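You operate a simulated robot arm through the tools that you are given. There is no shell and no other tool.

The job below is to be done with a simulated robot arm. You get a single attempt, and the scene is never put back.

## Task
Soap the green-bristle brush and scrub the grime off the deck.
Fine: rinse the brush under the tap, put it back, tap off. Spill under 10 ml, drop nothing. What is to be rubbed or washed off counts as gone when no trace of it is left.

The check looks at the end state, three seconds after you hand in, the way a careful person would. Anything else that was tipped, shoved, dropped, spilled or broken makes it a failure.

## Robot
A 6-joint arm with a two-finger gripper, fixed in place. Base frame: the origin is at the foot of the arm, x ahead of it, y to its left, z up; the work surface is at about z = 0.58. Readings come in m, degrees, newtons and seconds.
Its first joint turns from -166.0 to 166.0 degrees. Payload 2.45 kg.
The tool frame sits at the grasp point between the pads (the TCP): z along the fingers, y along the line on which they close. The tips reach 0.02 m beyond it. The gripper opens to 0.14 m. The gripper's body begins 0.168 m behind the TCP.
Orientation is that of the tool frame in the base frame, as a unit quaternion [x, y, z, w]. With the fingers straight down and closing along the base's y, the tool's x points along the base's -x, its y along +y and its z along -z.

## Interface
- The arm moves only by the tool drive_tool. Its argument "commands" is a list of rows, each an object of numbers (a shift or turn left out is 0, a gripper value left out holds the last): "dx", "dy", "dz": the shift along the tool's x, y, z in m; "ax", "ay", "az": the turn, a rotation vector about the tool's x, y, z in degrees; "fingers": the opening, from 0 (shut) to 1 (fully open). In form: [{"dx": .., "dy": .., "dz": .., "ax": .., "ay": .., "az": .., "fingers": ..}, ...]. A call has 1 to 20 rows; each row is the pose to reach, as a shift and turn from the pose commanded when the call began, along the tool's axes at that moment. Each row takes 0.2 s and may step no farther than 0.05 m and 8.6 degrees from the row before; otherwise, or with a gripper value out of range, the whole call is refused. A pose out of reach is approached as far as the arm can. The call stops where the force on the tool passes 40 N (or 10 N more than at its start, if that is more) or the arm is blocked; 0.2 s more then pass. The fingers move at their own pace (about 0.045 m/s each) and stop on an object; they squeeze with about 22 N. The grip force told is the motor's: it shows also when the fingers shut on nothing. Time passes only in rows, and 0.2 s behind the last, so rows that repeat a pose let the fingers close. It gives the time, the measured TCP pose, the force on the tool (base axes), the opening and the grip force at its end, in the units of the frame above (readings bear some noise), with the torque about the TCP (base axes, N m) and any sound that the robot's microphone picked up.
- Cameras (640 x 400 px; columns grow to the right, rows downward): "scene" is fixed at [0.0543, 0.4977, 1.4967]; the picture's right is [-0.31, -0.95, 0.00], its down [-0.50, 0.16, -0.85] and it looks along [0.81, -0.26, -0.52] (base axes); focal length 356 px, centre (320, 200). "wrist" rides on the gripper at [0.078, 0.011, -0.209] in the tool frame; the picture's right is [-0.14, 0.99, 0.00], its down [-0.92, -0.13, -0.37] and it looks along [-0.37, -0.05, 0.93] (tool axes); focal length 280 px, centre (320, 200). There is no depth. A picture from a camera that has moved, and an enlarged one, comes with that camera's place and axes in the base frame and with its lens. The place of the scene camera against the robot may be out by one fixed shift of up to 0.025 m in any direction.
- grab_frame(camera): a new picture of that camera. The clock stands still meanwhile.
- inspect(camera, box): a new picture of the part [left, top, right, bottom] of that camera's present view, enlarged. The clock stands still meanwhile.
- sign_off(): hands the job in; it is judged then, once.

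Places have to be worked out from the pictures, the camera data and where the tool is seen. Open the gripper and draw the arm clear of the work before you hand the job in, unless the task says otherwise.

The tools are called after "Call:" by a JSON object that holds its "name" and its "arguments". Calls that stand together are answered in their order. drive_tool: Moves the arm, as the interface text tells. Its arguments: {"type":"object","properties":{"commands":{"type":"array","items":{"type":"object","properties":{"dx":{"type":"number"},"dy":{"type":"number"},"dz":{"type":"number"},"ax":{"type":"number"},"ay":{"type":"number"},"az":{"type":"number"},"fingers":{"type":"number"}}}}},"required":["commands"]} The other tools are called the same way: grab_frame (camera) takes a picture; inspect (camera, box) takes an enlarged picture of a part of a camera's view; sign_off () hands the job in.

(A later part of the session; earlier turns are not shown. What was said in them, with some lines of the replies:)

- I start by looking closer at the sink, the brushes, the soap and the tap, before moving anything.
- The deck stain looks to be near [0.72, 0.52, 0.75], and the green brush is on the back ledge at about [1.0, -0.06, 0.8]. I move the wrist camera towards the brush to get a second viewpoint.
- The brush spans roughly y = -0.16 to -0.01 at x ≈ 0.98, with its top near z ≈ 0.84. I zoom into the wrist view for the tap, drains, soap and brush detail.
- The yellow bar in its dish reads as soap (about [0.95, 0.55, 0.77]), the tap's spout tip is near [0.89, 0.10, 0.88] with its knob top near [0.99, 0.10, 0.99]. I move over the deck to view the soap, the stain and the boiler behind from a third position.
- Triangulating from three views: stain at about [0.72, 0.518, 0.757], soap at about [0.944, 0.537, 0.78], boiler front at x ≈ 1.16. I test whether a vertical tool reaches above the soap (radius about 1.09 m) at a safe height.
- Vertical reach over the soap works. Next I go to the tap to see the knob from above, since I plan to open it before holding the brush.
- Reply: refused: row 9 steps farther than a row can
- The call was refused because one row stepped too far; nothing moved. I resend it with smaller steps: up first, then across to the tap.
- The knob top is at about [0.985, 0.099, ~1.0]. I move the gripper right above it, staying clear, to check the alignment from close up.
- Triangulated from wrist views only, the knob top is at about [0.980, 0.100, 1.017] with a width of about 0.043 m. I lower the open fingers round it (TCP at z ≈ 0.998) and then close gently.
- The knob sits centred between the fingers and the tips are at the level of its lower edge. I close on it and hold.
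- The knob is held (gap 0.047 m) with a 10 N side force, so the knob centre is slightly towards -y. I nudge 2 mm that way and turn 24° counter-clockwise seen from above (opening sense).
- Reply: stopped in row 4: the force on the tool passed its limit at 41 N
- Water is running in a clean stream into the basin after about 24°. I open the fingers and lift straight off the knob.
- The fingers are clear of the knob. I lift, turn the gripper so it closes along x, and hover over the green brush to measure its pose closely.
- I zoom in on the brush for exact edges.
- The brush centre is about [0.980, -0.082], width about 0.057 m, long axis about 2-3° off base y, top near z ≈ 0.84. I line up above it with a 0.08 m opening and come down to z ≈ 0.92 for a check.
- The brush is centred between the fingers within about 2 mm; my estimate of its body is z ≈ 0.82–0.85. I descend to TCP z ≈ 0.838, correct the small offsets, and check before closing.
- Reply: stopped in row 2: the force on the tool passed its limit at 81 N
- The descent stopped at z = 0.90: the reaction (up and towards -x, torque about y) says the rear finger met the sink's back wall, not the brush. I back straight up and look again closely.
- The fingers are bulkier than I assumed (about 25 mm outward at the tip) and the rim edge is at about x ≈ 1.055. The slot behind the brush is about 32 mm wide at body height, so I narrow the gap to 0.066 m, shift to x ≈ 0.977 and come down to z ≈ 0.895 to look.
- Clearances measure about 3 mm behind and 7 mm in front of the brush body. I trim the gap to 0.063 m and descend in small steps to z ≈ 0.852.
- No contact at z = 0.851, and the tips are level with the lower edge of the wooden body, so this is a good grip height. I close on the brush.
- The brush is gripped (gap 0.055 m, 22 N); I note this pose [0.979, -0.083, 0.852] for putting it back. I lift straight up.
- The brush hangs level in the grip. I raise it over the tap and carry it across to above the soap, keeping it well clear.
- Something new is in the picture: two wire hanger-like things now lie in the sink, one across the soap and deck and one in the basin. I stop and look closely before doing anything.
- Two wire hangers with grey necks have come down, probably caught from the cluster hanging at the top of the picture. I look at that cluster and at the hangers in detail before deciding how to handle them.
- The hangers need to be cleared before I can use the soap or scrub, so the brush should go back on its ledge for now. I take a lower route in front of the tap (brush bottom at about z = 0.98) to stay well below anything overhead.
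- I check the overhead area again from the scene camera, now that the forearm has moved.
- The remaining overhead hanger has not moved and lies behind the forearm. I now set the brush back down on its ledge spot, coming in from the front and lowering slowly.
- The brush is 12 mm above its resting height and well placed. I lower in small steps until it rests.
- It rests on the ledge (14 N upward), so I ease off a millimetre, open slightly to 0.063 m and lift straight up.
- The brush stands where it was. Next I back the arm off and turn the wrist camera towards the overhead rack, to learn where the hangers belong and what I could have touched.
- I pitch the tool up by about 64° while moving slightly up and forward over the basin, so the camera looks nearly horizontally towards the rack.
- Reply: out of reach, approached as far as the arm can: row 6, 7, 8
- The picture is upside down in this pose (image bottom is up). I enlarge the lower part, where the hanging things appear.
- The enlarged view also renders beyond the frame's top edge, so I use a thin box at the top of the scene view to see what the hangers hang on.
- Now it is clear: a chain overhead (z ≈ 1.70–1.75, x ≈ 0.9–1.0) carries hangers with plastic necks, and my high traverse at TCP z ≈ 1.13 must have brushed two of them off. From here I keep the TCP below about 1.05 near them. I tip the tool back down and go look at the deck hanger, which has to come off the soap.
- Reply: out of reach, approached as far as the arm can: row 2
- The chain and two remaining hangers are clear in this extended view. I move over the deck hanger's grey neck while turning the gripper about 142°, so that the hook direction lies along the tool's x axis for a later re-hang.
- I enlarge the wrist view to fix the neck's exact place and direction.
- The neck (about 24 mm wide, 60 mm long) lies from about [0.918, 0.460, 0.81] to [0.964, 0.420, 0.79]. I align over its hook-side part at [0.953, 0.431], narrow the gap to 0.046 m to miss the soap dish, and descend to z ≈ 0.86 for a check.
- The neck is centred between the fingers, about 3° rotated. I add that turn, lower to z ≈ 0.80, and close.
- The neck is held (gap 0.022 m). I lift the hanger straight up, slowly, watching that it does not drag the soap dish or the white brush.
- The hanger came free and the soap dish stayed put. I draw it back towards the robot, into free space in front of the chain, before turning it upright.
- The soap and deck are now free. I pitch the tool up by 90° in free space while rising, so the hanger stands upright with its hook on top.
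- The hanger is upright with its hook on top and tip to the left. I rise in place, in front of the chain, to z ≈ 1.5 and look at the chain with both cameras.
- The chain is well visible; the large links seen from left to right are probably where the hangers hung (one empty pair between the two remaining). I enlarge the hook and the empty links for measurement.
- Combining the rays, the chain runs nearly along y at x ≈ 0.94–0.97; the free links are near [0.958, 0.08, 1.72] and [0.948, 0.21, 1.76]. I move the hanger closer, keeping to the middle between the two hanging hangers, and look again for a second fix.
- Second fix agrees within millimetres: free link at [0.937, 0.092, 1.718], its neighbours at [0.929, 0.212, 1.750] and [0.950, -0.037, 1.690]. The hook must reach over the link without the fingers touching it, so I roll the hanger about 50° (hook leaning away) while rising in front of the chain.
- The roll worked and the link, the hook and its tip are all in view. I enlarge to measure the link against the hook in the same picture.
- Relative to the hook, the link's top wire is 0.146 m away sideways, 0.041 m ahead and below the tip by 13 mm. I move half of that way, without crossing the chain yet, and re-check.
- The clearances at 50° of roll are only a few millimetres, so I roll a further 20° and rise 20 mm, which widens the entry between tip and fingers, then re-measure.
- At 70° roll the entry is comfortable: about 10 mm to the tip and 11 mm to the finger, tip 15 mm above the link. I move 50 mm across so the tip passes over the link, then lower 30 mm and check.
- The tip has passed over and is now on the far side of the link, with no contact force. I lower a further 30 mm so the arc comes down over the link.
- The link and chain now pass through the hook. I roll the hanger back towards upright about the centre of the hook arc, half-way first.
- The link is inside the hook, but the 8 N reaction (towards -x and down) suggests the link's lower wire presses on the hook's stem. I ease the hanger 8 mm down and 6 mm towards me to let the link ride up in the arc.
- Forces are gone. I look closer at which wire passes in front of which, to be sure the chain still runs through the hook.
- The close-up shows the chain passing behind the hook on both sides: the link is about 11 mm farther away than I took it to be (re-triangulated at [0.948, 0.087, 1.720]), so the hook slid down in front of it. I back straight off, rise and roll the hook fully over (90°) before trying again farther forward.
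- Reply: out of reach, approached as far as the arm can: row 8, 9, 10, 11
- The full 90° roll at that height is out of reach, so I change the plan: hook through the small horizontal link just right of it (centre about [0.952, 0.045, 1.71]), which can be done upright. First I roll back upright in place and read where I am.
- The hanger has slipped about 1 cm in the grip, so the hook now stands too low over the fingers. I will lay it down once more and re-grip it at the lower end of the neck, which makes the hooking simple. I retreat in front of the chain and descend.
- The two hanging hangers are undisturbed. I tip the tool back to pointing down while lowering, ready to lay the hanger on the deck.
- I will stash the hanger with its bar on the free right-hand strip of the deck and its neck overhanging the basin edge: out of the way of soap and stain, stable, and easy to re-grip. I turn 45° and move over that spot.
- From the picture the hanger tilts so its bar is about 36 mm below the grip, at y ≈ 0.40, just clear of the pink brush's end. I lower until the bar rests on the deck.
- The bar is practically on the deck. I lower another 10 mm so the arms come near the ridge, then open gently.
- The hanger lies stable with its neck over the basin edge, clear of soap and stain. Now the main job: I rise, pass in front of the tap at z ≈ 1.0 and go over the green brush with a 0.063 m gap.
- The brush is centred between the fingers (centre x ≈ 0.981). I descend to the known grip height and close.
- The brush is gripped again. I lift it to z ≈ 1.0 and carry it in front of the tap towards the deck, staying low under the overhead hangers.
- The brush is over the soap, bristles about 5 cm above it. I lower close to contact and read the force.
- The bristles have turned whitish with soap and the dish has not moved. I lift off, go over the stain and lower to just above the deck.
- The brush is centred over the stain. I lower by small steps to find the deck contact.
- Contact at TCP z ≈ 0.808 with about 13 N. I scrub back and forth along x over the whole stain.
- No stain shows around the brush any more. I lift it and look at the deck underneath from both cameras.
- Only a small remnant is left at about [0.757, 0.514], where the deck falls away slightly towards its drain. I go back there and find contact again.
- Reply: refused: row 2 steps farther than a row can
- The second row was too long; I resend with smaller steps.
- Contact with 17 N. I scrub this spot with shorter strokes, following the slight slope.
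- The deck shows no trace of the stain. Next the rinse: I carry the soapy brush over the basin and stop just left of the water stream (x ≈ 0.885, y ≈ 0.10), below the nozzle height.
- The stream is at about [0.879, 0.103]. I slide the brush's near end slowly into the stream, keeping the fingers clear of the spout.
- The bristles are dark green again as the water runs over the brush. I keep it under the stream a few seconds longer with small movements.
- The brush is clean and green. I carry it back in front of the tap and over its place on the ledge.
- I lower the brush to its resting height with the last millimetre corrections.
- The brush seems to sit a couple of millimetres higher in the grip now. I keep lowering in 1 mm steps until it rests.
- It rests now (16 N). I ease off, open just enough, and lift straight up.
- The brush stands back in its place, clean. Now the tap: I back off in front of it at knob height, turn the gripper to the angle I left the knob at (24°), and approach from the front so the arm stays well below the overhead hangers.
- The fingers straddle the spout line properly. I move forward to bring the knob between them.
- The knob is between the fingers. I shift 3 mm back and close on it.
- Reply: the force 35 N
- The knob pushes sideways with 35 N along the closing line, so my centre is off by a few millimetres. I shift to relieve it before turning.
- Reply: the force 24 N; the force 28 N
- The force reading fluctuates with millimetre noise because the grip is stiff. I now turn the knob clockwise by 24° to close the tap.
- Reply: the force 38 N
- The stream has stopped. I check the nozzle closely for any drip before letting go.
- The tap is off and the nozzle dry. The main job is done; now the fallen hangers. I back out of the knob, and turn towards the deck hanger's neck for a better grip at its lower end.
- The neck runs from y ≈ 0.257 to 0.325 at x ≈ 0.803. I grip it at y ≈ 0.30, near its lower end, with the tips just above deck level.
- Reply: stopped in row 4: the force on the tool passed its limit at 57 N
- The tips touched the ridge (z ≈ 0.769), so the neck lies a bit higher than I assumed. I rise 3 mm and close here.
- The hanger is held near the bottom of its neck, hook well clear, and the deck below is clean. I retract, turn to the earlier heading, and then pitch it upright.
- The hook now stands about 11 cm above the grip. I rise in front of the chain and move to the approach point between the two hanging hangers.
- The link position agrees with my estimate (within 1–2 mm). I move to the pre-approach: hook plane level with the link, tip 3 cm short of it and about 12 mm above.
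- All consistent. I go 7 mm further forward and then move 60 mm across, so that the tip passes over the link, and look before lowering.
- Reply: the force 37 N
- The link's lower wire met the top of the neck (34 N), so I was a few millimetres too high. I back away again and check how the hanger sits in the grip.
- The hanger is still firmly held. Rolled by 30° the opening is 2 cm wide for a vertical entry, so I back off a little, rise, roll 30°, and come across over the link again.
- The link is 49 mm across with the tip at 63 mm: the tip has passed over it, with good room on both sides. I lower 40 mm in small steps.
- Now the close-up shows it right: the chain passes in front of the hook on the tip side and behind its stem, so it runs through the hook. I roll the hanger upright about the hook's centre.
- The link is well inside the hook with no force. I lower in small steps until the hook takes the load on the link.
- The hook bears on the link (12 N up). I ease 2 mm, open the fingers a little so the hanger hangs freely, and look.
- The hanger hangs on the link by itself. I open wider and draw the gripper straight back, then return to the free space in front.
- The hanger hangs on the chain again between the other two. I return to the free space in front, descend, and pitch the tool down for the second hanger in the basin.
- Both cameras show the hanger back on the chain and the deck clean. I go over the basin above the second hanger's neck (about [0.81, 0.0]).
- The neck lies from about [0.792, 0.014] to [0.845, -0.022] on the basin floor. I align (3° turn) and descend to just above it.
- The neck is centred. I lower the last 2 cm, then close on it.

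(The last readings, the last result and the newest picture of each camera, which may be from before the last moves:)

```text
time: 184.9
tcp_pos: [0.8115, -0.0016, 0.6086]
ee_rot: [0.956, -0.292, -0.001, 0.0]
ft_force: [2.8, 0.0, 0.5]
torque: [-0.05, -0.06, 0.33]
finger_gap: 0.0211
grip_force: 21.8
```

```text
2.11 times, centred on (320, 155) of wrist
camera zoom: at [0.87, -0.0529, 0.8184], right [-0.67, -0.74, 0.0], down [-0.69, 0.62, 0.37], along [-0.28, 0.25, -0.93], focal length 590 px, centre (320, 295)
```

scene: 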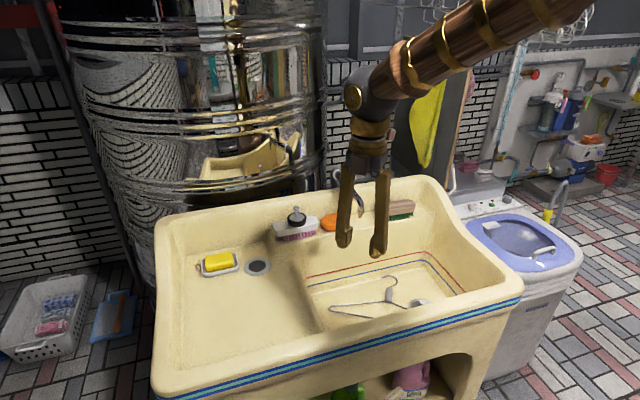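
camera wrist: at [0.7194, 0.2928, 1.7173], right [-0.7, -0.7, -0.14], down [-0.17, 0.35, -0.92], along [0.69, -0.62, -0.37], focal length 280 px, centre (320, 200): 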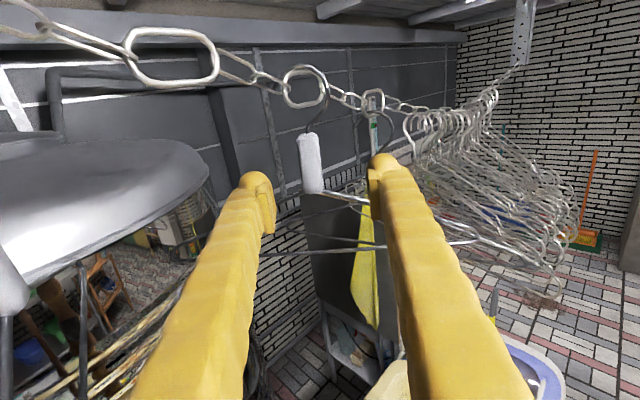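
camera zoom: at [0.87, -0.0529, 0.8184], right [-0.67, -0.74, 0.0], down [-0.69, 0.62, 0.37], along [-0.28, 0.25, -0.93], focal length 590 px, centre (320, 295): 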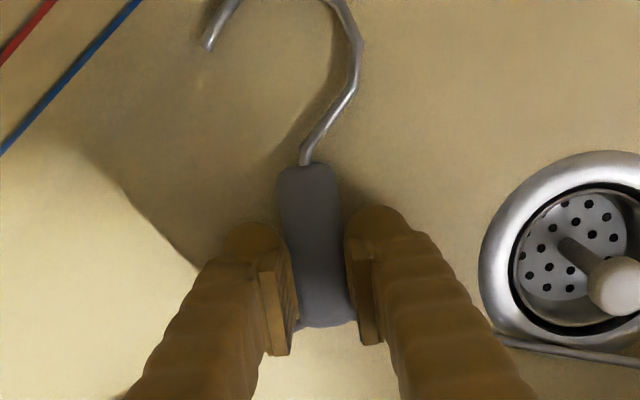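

Gripped. I lift straight up and slightly forward, keeping clear of the spout, to above the rim.

Call:
{"name": "drive_tool", "arguments": {"commands": [{"dz": -0.01}, {"dz": -0.03}, {"dx": -0.01, "dy": 0.007, "dz": -0.06}, {"dx": -0.02, "dy": 0.014, "dz": -0.1}, {"dx": -0.03, "dy": 0.021, "dz": -0.14}, {"dx": -0.0415, "dy": 0.028, "dz": -0.185}, {"dx": -0.0415, "dy": 0.028, "dz": -0.23}, {"dx": -0.0415, "dy": 0.028, "dz": -0.275}, {"dx": -0.0415, "dy": 0.028, "dz": -0.32}, {"dx": -0.0415, "dy": 0.028, "dz": -0.36}, {"dx": -0.0415, "dy": 0.028, "dz": -0.36}]}}

Call:
{"name": "grab_frame", "arguments": {"camera": "scene"}}

Call:
{"name": "grab_frame", "arguments": {"camera": "wrist"}}

```text
time: 187.3
tcp_pos: [0.7623, 0.0007, 0.9711]
ee_rot: [0.956, -0.292, -0.001, 0.0]
ft_force: [-0.5, 0.0, -0.7]
torque: [0.01, -0.03, 0.0]
finger_gap: 0.0139
grip_force: 0.0
```

```text
taken
```

scene: 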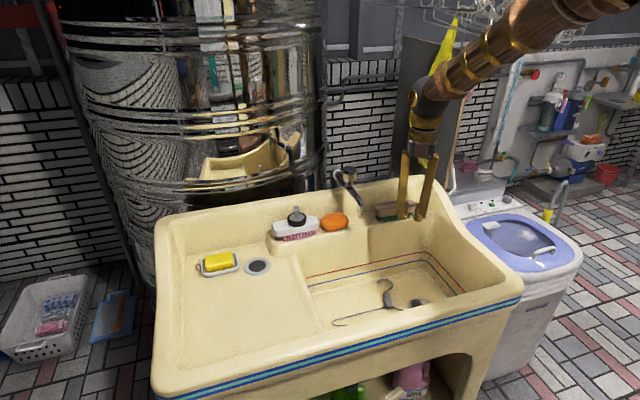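

```text
taken
camera wrist: at [0.8208, -0.0524, 1.1802], right [-0.67, -0.74, 0.0], down [-0.69, 0.62, 0.37], along [-0.28, 0.25, -0.93], focal length 280 px, centre (320, 200)
```

wrist: 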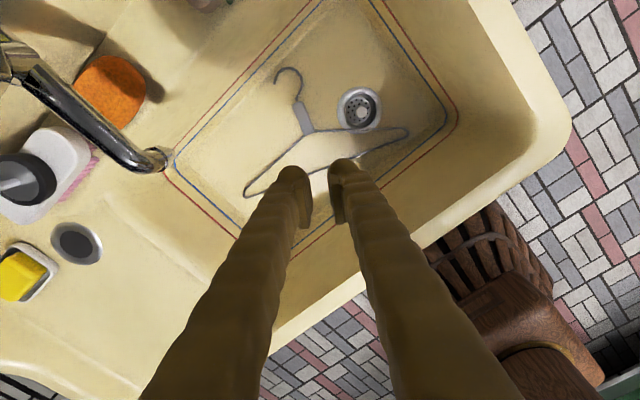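

The grip was too shallow: the neck slipped out at the floor and the hanger stayed in the basin. I open again and return, to grip deeper this time.

Call:
{"name": "drive_tool", "arguments": {"commands": [{"dx": 0.005, "dy": -0.008, "dz": 0.04, "az": -5, "fingers": 0.35}, {"dx": 0.01, "dy": -0.016, "dz": 0.08, "az": -10}, {"dx": 0.0175, "dy": -0.0266, "dz": 0.12, "az": -10}, {"dx": 0.0175, "dy": -0.0266, "dz": 0.165, "az": -10}, {"dx": 0.0175, "dy": -0.0266, "dz": 0.21, "az": -10}, {"dx": 0.0175, "dy": -0.0266, "dz": 0.255, "az": -10}, {"dx": 0.0175, "dy": -0.0266, "dz": 0.3, "az": -10}, {"dx": 0.0175, "dy": -0.0266, "dz": 0.33, "az": -10}, {"dx": 0.0175, "dy": -0.0266, "dz": 0.33, "az": -10}]}}

Call:
{"name": "inspect", "arguments": {"camera": "wrist", "box": [200, 60, 440, 250]}}

```text
time: 189.3
tcp_pos: [0.7934, 0.0113, 0.6404]
ee_rot: [0.978, -0.208, -0.002, 0.001]
ft_force: [-0.4, 0.4, -0.2]
torque: [-0.01, 0.01, 0.0]
finger_gap: 0.0491
grip_force: 0.0
```

```text
2.11 times, centred on (320, 155) of wrist
camera zoom: at [0.8591, -0.0291, 0.8497], right [-0.53, -0.85, 0.0], down [-0.79, 0.49, 0.37], along [-0.31, 0.19, -0.93], focal length 590 px, centre (320, 295)
```

zoom: 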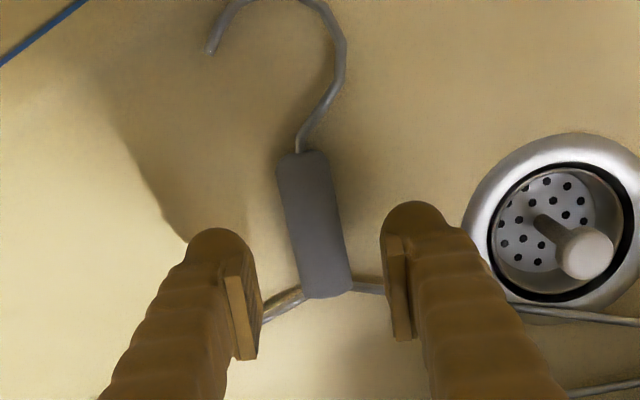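

Aligned again, 25 mm above the neck's lower end. I lower until the tips reach the floor, then close.

Call:
{"name": "drive_tool", "arguments": {"commands": [{"dz": 0.015}, {"dz": 0.028}, {"dz": 0.034}, {"dz": 0.037}, {"dz": 0.04}, {"dz": 0.0425}]}}

```text
time: 190.6
tcp_pos: [0.792, 0.0134, 0.5993]
ee_rot: [0.978, -0.207, -0.001, 0.001]
ft_force: [-6.5, -1.7, 11.1]
torque: [0.19, -0.01, 0.14]
finger_gap: 0.0488
grip_force: 0.0
stopped in row 6: the force on the tool passed its limit at 48 N (the readings are from after the stop); the commanded pose is now the measured one
```

The tips touch the floor at TCP z ≈ 0.599. I rise 1.5 mm, close, and lift a little to test the hold.

Call:
{"name": "drive_tool", "arguments": {"commands": [{"dz": -0.0015}, {"dz": -0.0015, "fingers": 0.2}, {"dz": -0.0015, "fingers": 0.1}, {"dz": -0.0015, "fingers": 0.08}, {"dz": -0.0015, "fingers": 0.08}, {"dz": -0.0015, "fingers": 0.08}, {"dz": -0.0015, "fingers": 0.08}, {"dz": -0.01}, {"dz": -0.025}, {"dz": -0.05}, {"dz": -0.05}]}}

Call:
{"name": "inspect", "arguments": {"camera": "wrist", "box": [200, 60, 440, 250]}}

```text
time: 193.0
tcp_pos: [0.7913, 0.0132, 0.6472]
ee_rot: [0.978, -0.209, -0.001, 0.001]
ft_force: [-0.4, 0.1, -0.4]
torque: [-0.05, -0.02, 0.01]
finger_gap: 0.0227
grip_force: 22.9
```

```text
2.11 times, centred on (320, 155) of wrist
camera zoom: at [0.8581, -0.0285, 0.8569], right [-0.53, -0.85, 0.0], down [-0.79, 0.49, 0.37], along [-0.32, 0.19, -0.93], focal length 590 px, centre (320, 295)
```

zoom: 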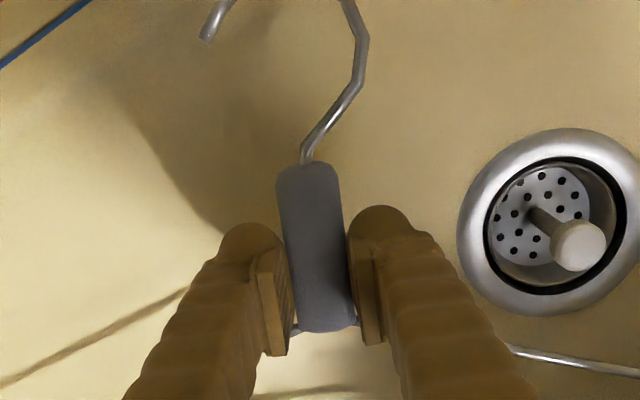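

This time it holds. I lift it out of the basin and retract to the free space, turning to the earlier heading.

Call:
{"name": "drive_tool", "arguments": {"commands": [{"dz": -0.03}, {"dx": -0.005, "dy": 0.002, "dz": -0.07}, {"dx": -0.01, "dy": 0.005, "dz": -0.115}, {"dx": -0.018, "dy": 0.008, "dz": -0.16}, {"dx": -0.025, "dy": 0.011, "dz": -0.205}, {"dx": -0.03, "dy": 0.014, "dz": -0.25}, {"dx": -0.0365, "dy": 0.0163, "dz": -0.295}, {"dx": -0.0365, "dy": 0.0163, "dz": -0.34}, {"dx": -0.074, "dy": -0.0066, "dz": -0.355, "az": 3.5}, {"dx": -0.1117, "dy": -0.0294, "dz": -0.365, "az": 7}, {"dx": -0.1492, "dy": -0.0523, "dz": -0.375, "az": 10.5}, {"dx": -0.1868, "dy": -0.0752, "dz": -0.385, "az": 14}, {"dx": -0.2243, "dy": -0.098, "dz": -0.385, "az": 17.5}, {"dx": -0.2619, "dy": -0.1209, "dz": -0.385, "az": 21}, {"dx": -0.2619, "dy": -0.1209, "dz": -0.385, "az": 21}]}}

Call:
{"name": "drive_tool", "arguments": {"commands": [{"dz": -0.02, "ay": 7.5}, {"dz": -0.04, "ay": 15}, {"dz": -0.06, "ay": 22.5}, {"dz": -0.08, "ay": 30}, {"dz": -0.1, "ay": 37.5}, {"dz": -0.12, "ay": 45}, {"dz": -0.14, "ay": 52.5}, {"dz": -0.16, "ay": 60}, {"dz": -0.18, "ay": 67.5}, {"dz": -0.2, "ay": 75}, {"dz": -0.22, "ay": 82.5}, {"dz": -0.24, "ay": 90}, {"dz": -0.24, "ay": 90}]}}

Call:
{"name": "inspect", "arguments": {"camera": "wrist", "box": [200, 20, 440, 260]}}

Call:
{"name": "grab_frame", "arguments": {"camera": "scene"}}

```text
time: 196.2
tcp_pos: [0.6016, 0.2287, 1.0355]
ee_rot: [0.924, -0.383, -0.001, 0.001]
ft_force: [-0.1, 0.7, -0.1]
torque: [0.03, 0.0, -0.01]
finger_gap: 0.0227
grip_force: 22.1
```

```text
time: 199.0
tcp_pos: [0.6032, 0.2302, 1.2746]
ee_rot: [0.653, -0.27, 0.653, 0.271]
ft_force: [0.3, -0.3, -1.3]
torque: [0.03, 0.02, 0.01]
finger_gap: 0.0227
grip_force: 22.3
```

```text
1.67 times, centred on (320, 140) of wrist
camera zoom: at [0.4463, 0.3705, 1.3536], right [-0.7, -0.7, -0.14], down [-0.17, 0.35, -0.92], along [0.69, -0.62, -0.37], focal length 467 px, centre (320, 300)
```

zoom: 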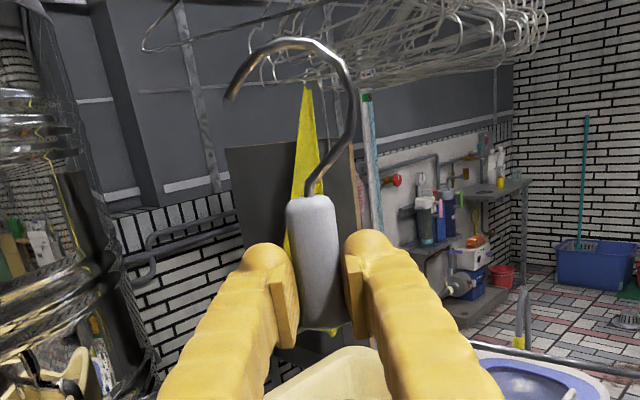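

```text
taken
```

scene: 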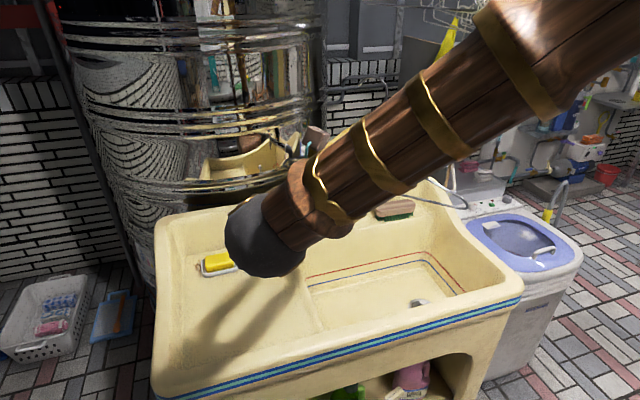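

The hook geometry is the same as before. I rise and move to a pre-approach for the small link just left of the first hanger's link, keeping the new hanger parallel to the first one and 3 cm behind it.

Call:
{"name": "drive_tool", "arguments": {"commands": [{"dx": 0.04}, {"dx": 0.08}, {"dx": 0.12}, {"dx": 0.16}, {"dx": 0.2}, {"dx": 0.226}, {"dx": 0.247, "dy": -0.012, "dz": 0.0374}, {"dx": 0.268, "dy": -0.024, "dz": 0.0748}, {"dx": 0.289, "dy": -0.036, "dz": 0.1122}, {"dx": 0.31, "dy": -0.048, "dz": 0.1496}, {"dx": 0.331, "dy": -0.06, "dz": 0.187}, {"dx": 0.352, "dy": -0.072, "dz": 0.2243}, {"dx": 0.371, "dy": -0.084, "dz": 0.2617}, {"dx": 0.389, "dy": -0.0962, "dz": 0.2991}, {"dx": 0.389, "dy": -0.0962, "dz": 0.2991}]}}

Call:
{"name": "inspect", "arguments": {"camera": "wrist", "box": [160, 30, 400, 180]}}

Call:
{"name": "inspect", "arguments": {"camera": "scene", "box": [120, 0, 600, 2]}}

```text
time: 202.2
tcp_pos: [0.8833, 0.0857, 1.6643]
ee_rot: [0.654, -0.27, 0.653, 0.271]
ft_force: [0.4, -0.3, -1.0]
torque: [-0.03, -0.01, 0.01]
finger_gap: 0.0226
grip_force: 21.6
```

```text
2.67 times, centred on (280, 105) of wrist
camera zoom: at [0.7259, 0.2263, 1.7429], right [-0.7, -0.7, -0.14], down [-0.17, 0.35, -0.92], along [0.69, -0.62, -0.37], focal length 748 px, centre (427, 453)
```

zoom: 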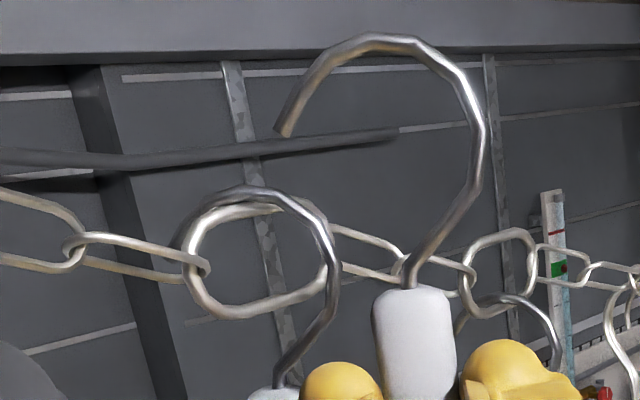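

```text
1.33 times, centred on (360, 1) of scene
camera zoom: at [0.0543, 0.4977, 1.4967], right [-0.31, -0.95, 0.0], down [-0.5, 0.16, -0.85], along [0.81, -0.26, -0.52], focal length 475 px, centre (267, 465)
```

zoom: 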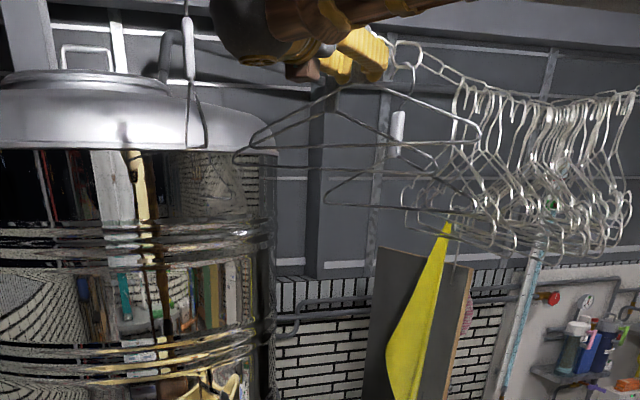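

The target link is where I expected (75 mm across, at hook mid-height), with the first hanger's hook 3 cm further on. I cross 47 mm so the tip comes over the link's opening.

Call:
{"name": "drive_tool", "arguments": {"commands": [{"dy": -0.016}, {"dy": -0.032}, {"dy": -0.0475}, {"dy": -0.0475}]}}

Call:
{"name": "inspect", "arguments": {"camera": "wrist", "box": [200, 30, 380, 150]}}

```text
time: 203.2
tcp_pos: [0.9164, 0.1187, 1.6621]
ee_rot: [0.654, -0.27, 0.653, 0.271]
ft_force: [0.0, -0.5, 0.9]
torque: [0.03, 0.05, 0.0]
finger_gap: 0.0229
grip_force: 22.3
```

```text
3.33 times, centred on (290, 90) of wrist
camera zoom: at [0.759, 0.2595, 1.7414], right [-0.7, -0.7, -0.14], down [-0.17, 0.35, -0.92], along [0.69, -0.62, -0.37], focal length 935 px, centre (420, 567)
```

zoom: 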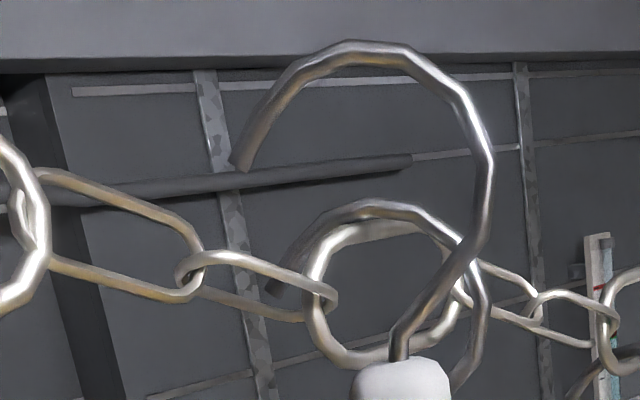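

No contact so far, and by projection the tip will come down right into the link's opening. I lower 20 mm and look.

Call:
{"name": "drive_tool", "arguments": {"commands": [{"dx": -0.007}, {"dx": -0.014}, {"dx": -0.02}, {"dx": -0.02}]}}

Call:
{"name": "inspect", "arguments": {"camera": "wrist", "box": [220, 40, 360, 140]}}

```text
time: 204.2
tcp_pos: [0.9172, 0.12, 1.6448]
ee_rot: [0.654, -0.27, 0.653, 0.272]
ft_force: [1.8, -0.8, 15.5]
torque: [0.21, -0.29, -0.04]
finger_gap: 0.0229
grip_force: 21.7
```

```text
4.00 times, centred on (290, 90) of wrist
camera zoom: at [0.7589, 0.2601, 1.7223], right [-0.7, -0.7, -0.14], down [-0.17, 0.35, -0.92], along [0.69, -0.62, -0.37], focal length 1122 px, centre (440, 640)
```

zoom: 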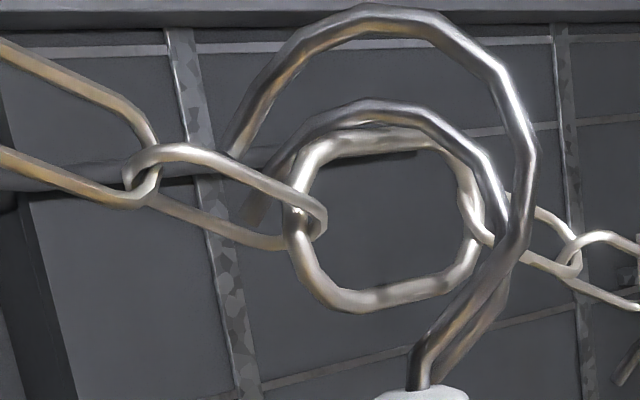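

The tip touches the rounded end of the link (15 N); the torque shows it is about 1 cm too far back. I rise 12 mm, move 10 mm forward, and lower again.

Call:
{"name": "drive_tool", "arguments": {"commands": [{"dx": 0.006}, {"dx": 0.012}, {"dx": 0.012, "dz": 0.005}, {"dx": 0.012, "dz": 0.01}, {"dx": 0.004, "dz": 0.01}, {"dx": -0.004, "dz": 0.01}, {"dx": -0.008, "dz": 0.01}, {"dx": -0.008, "dz": 0.01}]}}

Call:
{"name": "inspect", "arguments": {"camera": "wrist", "box": [220, 40, 360, 140]}}

```text
time: 206.0
tcp_pos: [0.9239, 0.113, 1.6352]
ee_rot: [0.653, -0.271, 0.653, 0.271]
ft_force: [-0.7, -0.1, -0.6]
torque: [-0.02, 0.04, -0.02]
finger_gap: 0.0224
grip_force: 21.8
```

```text
4.00 times, centred on (290, 90) of wrist
camera zoom: at [0.7673, 0.2536, 1.7138], right [-0.7, -0.7, -0.14], down [-0.17, 0.35, -0.92], along [0.69, -0.62, -0.37], focal length 1122 px, centre (440, 640)
```

zoom: 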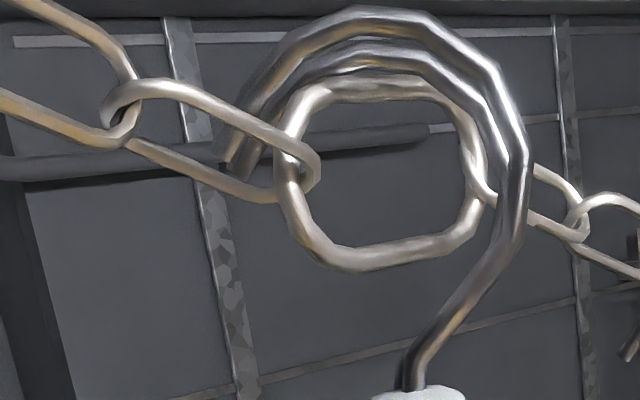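

Now the tip has gone through the link: the link's near wire lies inside the hook. I lower further until the hook takes the load.

Call:
{"name": "drive_tool", "arguments": {"commands": [{"dx": -0.004}, {"dx": -0.008}, {"dx": -0.012}, {"dx": -0.012}]}}

Call:
{"name": "inspect", "arguments": {"camera": "wrist", "box": [220, 40, 360, 140]}}

```text
time: 207.2
tcp_pos: [0.9231, 0.1142, 1.6253]
ee_rot: [0.653, -0.269, 0.654, 0.27]
ft_force: [7.9, 5.0, 6.1]
torque: [-0.51, 0.49, -0.07]
finger_gap: 0.0231
grip_force: 21.4
stopped in row 4: the force on the tool passed its limit at 41 N (the readings are from after the stop); the commanded pose is now the measured one
```

```text
4.00 times, centred on (290, 90) of wrist
camera zoom: at [0.7668, 0.2541, 1.7035], right [-0.7, -0.7, -0.14], down [-0.17, 0.35, -0.92], along [0.69, -0.62, -0.36], focal length 1122 px, centre (440, 640)
```

zoom: 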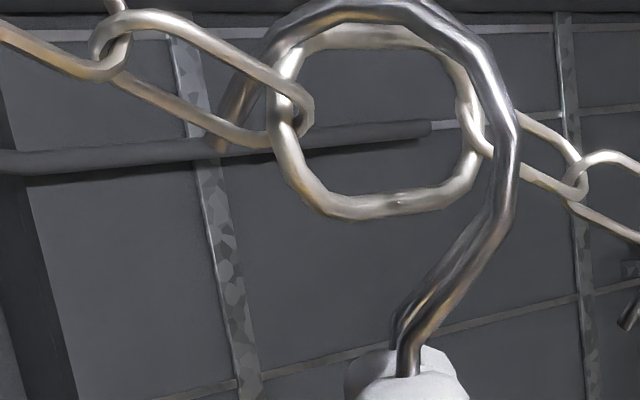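

The hook bears, but the wire presses sideways near the tip. I follow the force 8 mm towards the far side to let it slide to the middle of the arc.

Call:
{"name": "drive_tool", "arguments": {"commands": [{"dy": -0.003, "dx": 0.001}, {"dy": -0.006, "dx": 0.001}, {"dy": -0.008, "dx": 0.001}, {"dy": -0.008, "dx": 0.001}]}}

Call:
{"name": "inspect", "arguments": {"camera": "wrist", "box": [200, 40, 380, 180]}}

```text
time: 208.2
tcp_pos: [0.9289, 0.1189, 1.6247]
ee_rot: [0.653, -0.27, 0.654, 0.27]
ft_force: [-0.1, -0.3, -1.3]
torque: [0.03, 0.04, 0.02]
finger_gap: 0.0228
grip_force: 22.1
```

```text
2.86 times, centred on (290, 110) of wrist
camera zoom: at [0.7721, 0.2589, 1.7039], right [-0.7, -0.7, -0.14], down [-0.17, 0.35, -0.92], along [0.69, -0.62, -0.36], focal length 801 px, centre (406, 457)
```

zoom: 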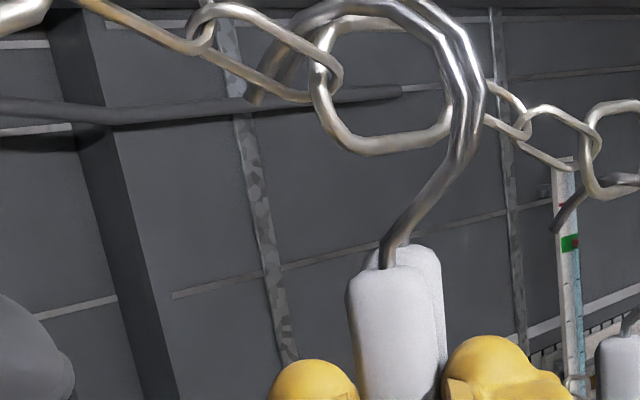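

The side force is gone. I lower in 3 mm steps until the hook rests.

Call:
{"name": "drive_tool", "arguments": {"commands": [{"dx": -0.003}, {"dx": -0.006}, {"dx": -0.006}]}}

Call:
{"name": "inspect", "arguments": {"camera": "wrist", "box": [220, 20, 360, 120]}}

```text
time: 208.9
tcp_pos: [0.9287, 0.1185, 1.6209]
ee_rot: [0.653, -0.27, 0.654, 0.271]
ft_force: [6.7, -2.0, 9.4]
torque: [0.17, 0.42, -0.01]
finger_gap: 0.0228
grip_force: 21.6
```

```text
4.00 times, centred on (290, 70) of wrist
camera zoom: at [0.7718, 0.259, 1.6987], right [-0.7, -0.7, -0.14], down [-0.17, 0.35, -0.92], along [0.69, -0.62, -0.36], focal length 1122 px, centre (440, 720)
```

zoom: 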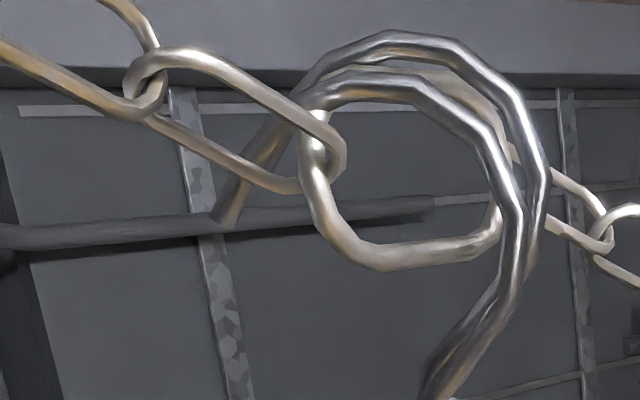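

The hook carries load (9 N up) and the chain still runs through it. I ease slightly and open the fingers in small stages, watching that it stays.

Call:
{"name": "drive_tool", "arguments": {"commands": [{"dx": 0.001}, {"dx": 0.001, "fingers": 0.19}, {"dx": 0.001, "fingers": 0.21}, {"dx": 0.001, "fingers": 0.24}, {"dx": 0.001, "fingers": 0.28}, {"dx": 0.001, "fingers": 0.32}, {"dx": 0.001, "fingers": 0.36}, {"dx": 0.001, "fingers": 0.4}, {"dx": 0.001, "fingers": 0.4}, {"dx": 0.001, "fingers": 0.4}]}}

Call:
{"name": "inspect", "arguments": {"camera": "wrist", "box": [200, 20, 400, 220]}}

Call:
{"name": "inspect", "arguments": {"camera": "scene", "box": [120, 0, 600, 2]}}

```text
time: 211.2
tcp_pos: [0.9282, 0.1188, 1.62]
ee_rot: [0.653, -0.269, 0.654, 0.271]
ft_force: [-0.2, -0.3, -0.4]
torque: [0.0, 0.0, 0.0]
finger_gap: 0.0559
grip_force: 0.0
```

```text
2.00 times, centred on (300, 120) of wrist
camera zoom: at [0.7717, 0.2587, 1.6988], right [-0.7, -0.7, -0.14], down [-0.17, 0.35, -0.92], along [0.69, -0.62, -0.36], focal length 561 px, centre (360, 360)
```

zoom: 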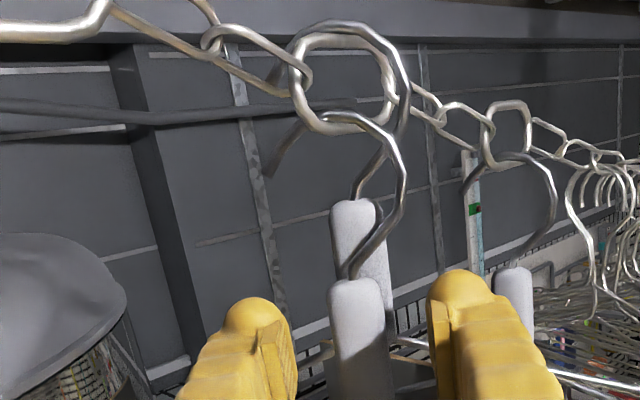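

```text
1.33 times, centred on (360, 1) of scene
camera zoom: at [0.0543, 0.4977, 1.4967], right [-0.31, -0.95, 0.0], down [-0.5, 0.16, -0.85], along [0.81, -0.26, -0.52], focal length 475 px, centre (267, 465)
```

zoom: 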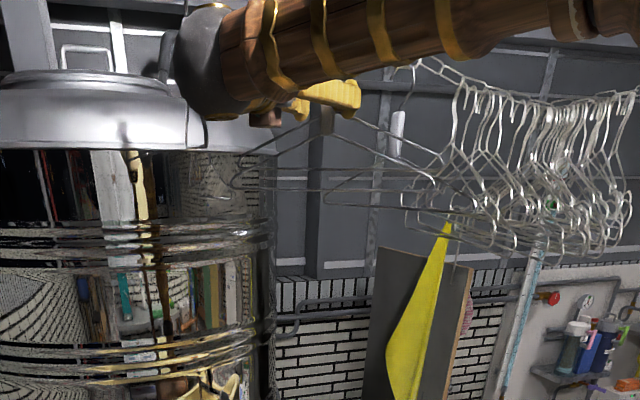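

The hanger settled with its hook over the lower wire of the link and hangs by itself, next to the first one. I open wider, draw back slowly and check that both stay.

Call:
{"name": "drive_tool", "arguments": {"commands": [{"fingers": 0.5}, {"fingers": 0.58}, {"fingers": 0.58}, {"dz": -0.015}, {"dz": -0.03}, {"dz": -0.05}, {"dz": -0.08}, {"dz": -0.08}]}}

Call:
{"name": "grab_frame", "arguments": {"camera": "wrist"}}

Call:
{"name": "inspect", "arguments": {"camera": "scene", "box": [120, 0, 600, 2]}}

```text
time: 212.9
tcp_pos: [0.8713, 0.1744, 1.6201]
ee_rot: [0.653, -0.27, 0.654, 0.271]
ft_force: [-0.6, 0.1, -0.1]
torque: [0.0, -0.02, -0.03]
finger_gap: 0.0811
grip_force: 0.1
```

```text
taken
camera wrist: at [0.7142, 0.3152, 1.6992], right [-0.7, -0.7, -0.14], down [-0.17, 0.35, -0.92], along [0.69, -0.62, -0.36], focal length 280 px, centre (320, 200)
```

wrist: 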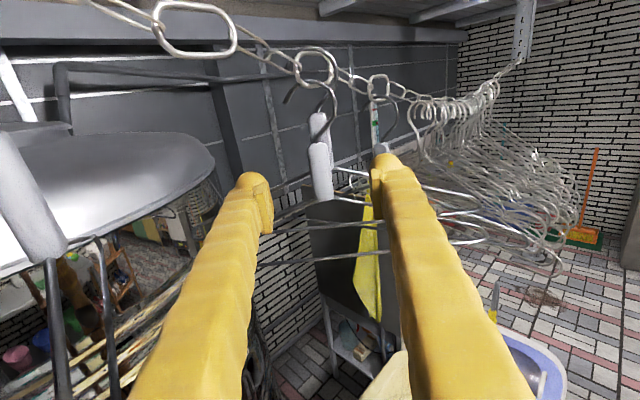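

```text
1.33 times, centred on (360, 1) of scene
camera zoom: at [0.0543, 0.4977, 1.4967], right [-0.31, -0.95, 0.0], down [-0.5, 0.16, -0.85], along [0.81, -0.26, -0.52], focal length 475 px, centre (267, 465)
```

zoom: 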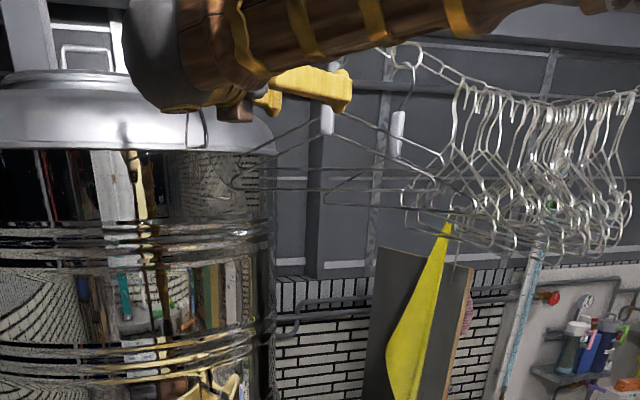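

Both hangers stay on the chain. I move sideways away from the left hanger first, then back and down to the free space.

Call:
{"name": "drive_tool", "arguments": {"commands": [{"dy": 0.03, "dz": -0.01}, {"dy": 0.06, "dz": -0.02}, {"dy": 0.09, "dz": -0.045}, {"dy": 0.11, "dz": -0.085}, {"dy": 0.125, "dz": -0.125}, {"dy": 0.138, "dz": -0.165}, {"dy": 0.151, "dz": -0.2}, {"dy": 0.151, "dz": -0.2254}, {"dx": -0.045, "dy": 0.151, "dz": -0.2254}, {"dx": -0.09, "dy": 0.151, "dz": -0.2254}, {"dx": -0.135, "dy": 0.151, "dz": -0.2254}, {"dx": -0.18, "dy": 0.151, "dz": -0.2254}, {"dx": -0.225, "dy": 0.151, "dz": -0.2254}, {"dx": -0.27, "dy": 0.151, "dz": -0.2254}, {"dx": -0.315, "dy": 0.151, "dz": -0.2254}, {"dx": -0.345, "dy": 0.151, "dz": -0.2254}]}}

Call:
{"name": "drive_tool", "arguments": {"commands": [{"dx": -0.02, "ay": -7.5}, {"dx": -0.04, "ay": -15}, {"dx": -0.06, "ay": -22.5}, {"dx": -0.08, "ay": -30}, {"dx": -0.1, "ay": -37.5}, {"dx": -0.12, "ay": -45}, {"dx": -0.14, "ay": -52.5}, {"dx": -0.16, "ay": -60}, {"dx": -0.18, "ay": -67.5}, {"dx": -0.2, "ay": -75}, {"dx": -0.22, "ay": -82.5}, {"dx": -0.24, "ay": -90}, {"dx": -0.24, "ay": -90}]}}

Call:
{"name": "inspect", "arguments": {"camera": "scene", "box": [120, 0, 600, 2]}}

Call:
{"name": "grab_frame", "arguments": {"camera": "scene"}}

```text
time: 216.3
tcp_pos: [0.6053, 0.2281, 1.2763]
ee_rot: [0.652, -0.27, 0.654, 0.272]
ft_force: [-0.4, 0.5, 0.2]
torque: [0.03, -0.01, -0.01]
finger_gap: 0.0811
grip_force: 0.0
```

```text
time: 219.2
tcp_pos: [0.607, 0.2267, 1.0375]
ee_rot: [0.924, -0.382, 0.0, 0.0]
ft_force: [0.4, 0.1, 0.4]
torque: [0.0, -0.01, 0.03]
finger_gap: 0.0814
grip_force: 0.1
```

```text
1.33 times, centred on (360, 1) of scene
camera zoom: at [0.0543, 0.4977, 1.4967], right [-0.31, -0.95, 0.0], down [-0.5, 0.16, -0.85], along [0.81, -0.26, -0.52], focal length 475 px, centre (267, 465)
```

zoom: 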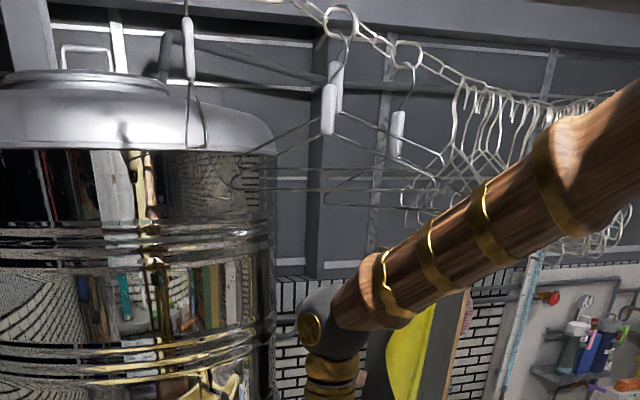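

```text
taken
```

scene: 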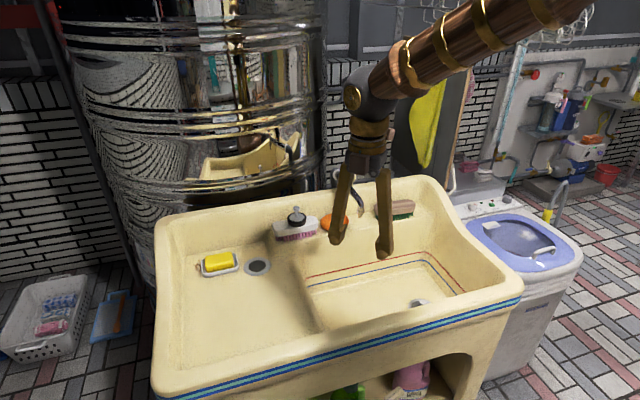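

The sink is empty of hangers and all four hang on the chain. I inspect the deck, brush, tap, soap and surroundings closely for any trace or displacement.

Call:
{"name": "inspect", "arguments": {"camera": "scene", "box": [160, 240, 330, 350]}}

Call:
{"name": "inspect", "arguments": {"camera": "scene", "box": [260, 160, 430, 260]}}

Call:
{"name": "grab_frame", "arguments": {"camera": "wrist"}}

```text
3.64 times, centred on (245, 295) of scene
camera zoom: at [0.0543, 0.4977, 1.4967], right [-0.31, -0.95, 0.0], down [-0.5, 0.16, -0.85], along [0.81, -0.26, -0.52], focal length 1296 px, centre (593, -146)
```

zoom: 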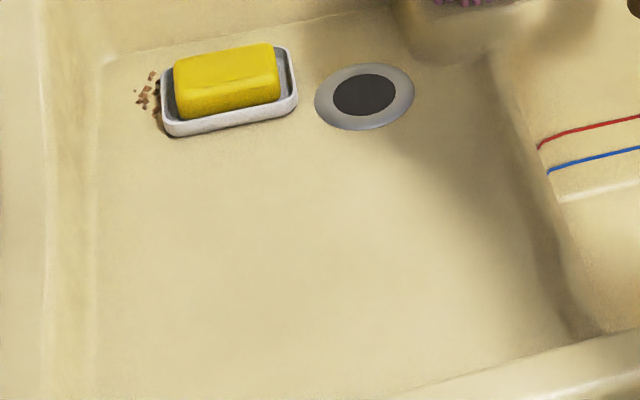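

```text
3.76 times, centred on (345, 210) of scene
camera zoom: at [0.0543, 0.4977, 1.4967], right [-0.31, -0.95, 0.0], down [-0.5, 0.16, -0.85], along [0.81, -0.26, -0.52], focal length 1342 px, centre (226, 162)
```

zoom: 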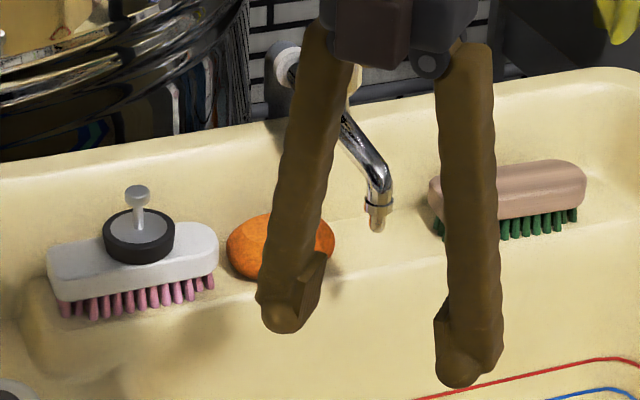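

```text
taken
camera wrist: at [0.6531, 0.1647, 1.247], right [-0.8, -0.6, 0.0], down [-0.56, 0.74, 0.37], along [-0.22, 0.29, -0.93], focal length 280 px, centre (320, 200)
```

wrist: 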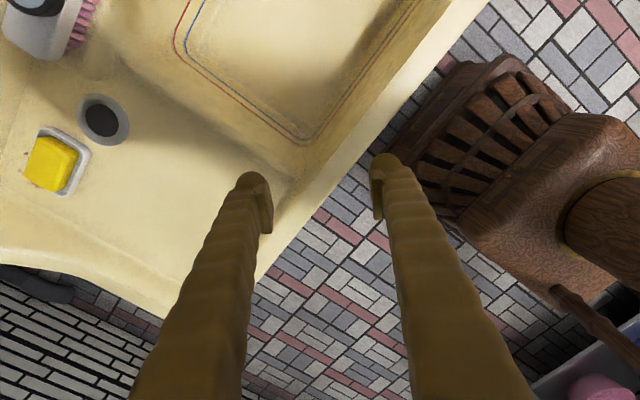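

The deck shows no trace of grime, soap dish and other brushes are unmoved, the green brush is back, the tap is off, and the hangers are on the chain. I open the gripper fully here, clear of everything, and let things settle once more.

Call:
{"name": "drive_tool", "arguments": {"commands": [{"fingers": 1.0}, {"fingers": 1.0}, {"fingers": 1.0}, {"fingers": 1.0}, {"dx": -0.01, "dy": 0.02, "fingers": 1.0}, {"dx": -0.02, "dy": 0.04, "fingers": 1.0}, {"dx": -0.02, "dy": 0.04, "fingers": 1.0}]}}

Call:
{"name": "inspect", "arguments": {"camera": "scene", "box": [0, 0, 640, 2]}}

Call:
{"name": "grab_frame", "arguments": {"camera": "scene"}}

```text
time: 220.8
tcp_pos: [0.5629, 0.2142, 1.0359]
ee_rot: [0.924, -0.382, 0.0, 0.0]
ft_force: [-0.6, 0.4, -0.7]
torque: [-0.01, 0.03, 0.03]
finger_gap: 0.1403
grip_force: 0.0
```

```text
1.00 times, centred on (320, 1) of scene (not enlarged: the box is as wide or as high as the picture)
camera zoom: at [0.0543, 0.4977, 1.4967], right [-0.31, -0.95, 0.0], down [-0.5, 0.16, -0.85], along [0.81, -0.26, -0.52], focal length 356 px, centre (320, 399)
```

zoom: 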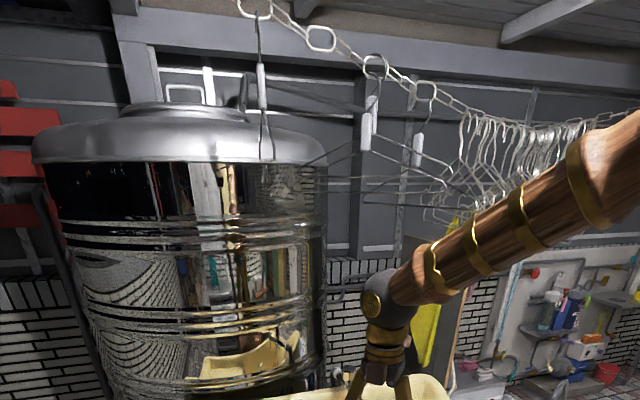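

```text
taken
```

scene: 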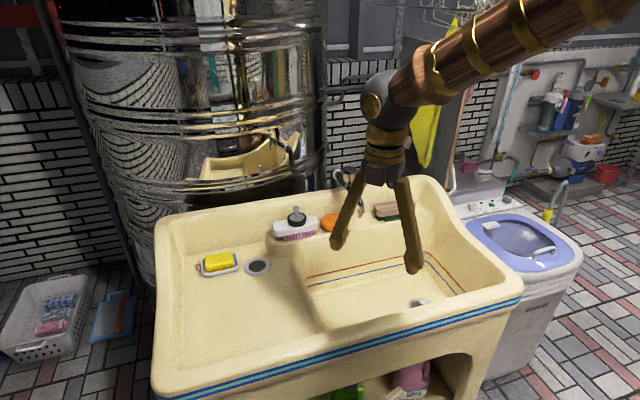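

Everything is at rest: the deck is clean, the brush is rinsed and back on its ledge, the tap is off, the hangers hang on the chain, and the gripper is open and clear. I hand the job in.

Call:
{"name": "sign_off", "arguments": {}}

```text
The job is handed in.
```

The scrubbing job is done and handed in, but my arm knocked two wire hangers into the sink along the way. The check may count that as a failure.

**Main job:**
- I rubbed the green-bristle brush on the yellow soap and scrubbed the stain off the deck. The last close views show no trace of it.
- I rinsed the brush under the tap until the bristles were green again and put it back in its place on the ledge.
- The tap is off, and I saw no drip and no water outside the sink.
- The soap dish and the white brush look unmoved in the last close views; I saw nothing else out of place.

**The hangers:**
- While I carried the brush over the tap early on, the arm most likely brushed two hangers off the overhead chain, which was above the camera's view. One landed across the soap, the other in the basin.
- I hung both back on the chain. They now share one link, and an empty link beside them suggests they hung separately before. They are probably not exactly where they started.
- One hanger slipped from the grip a short way above the basin floor before I got a proper hold on it.

The gripper is open and the arm is clear of the sink.
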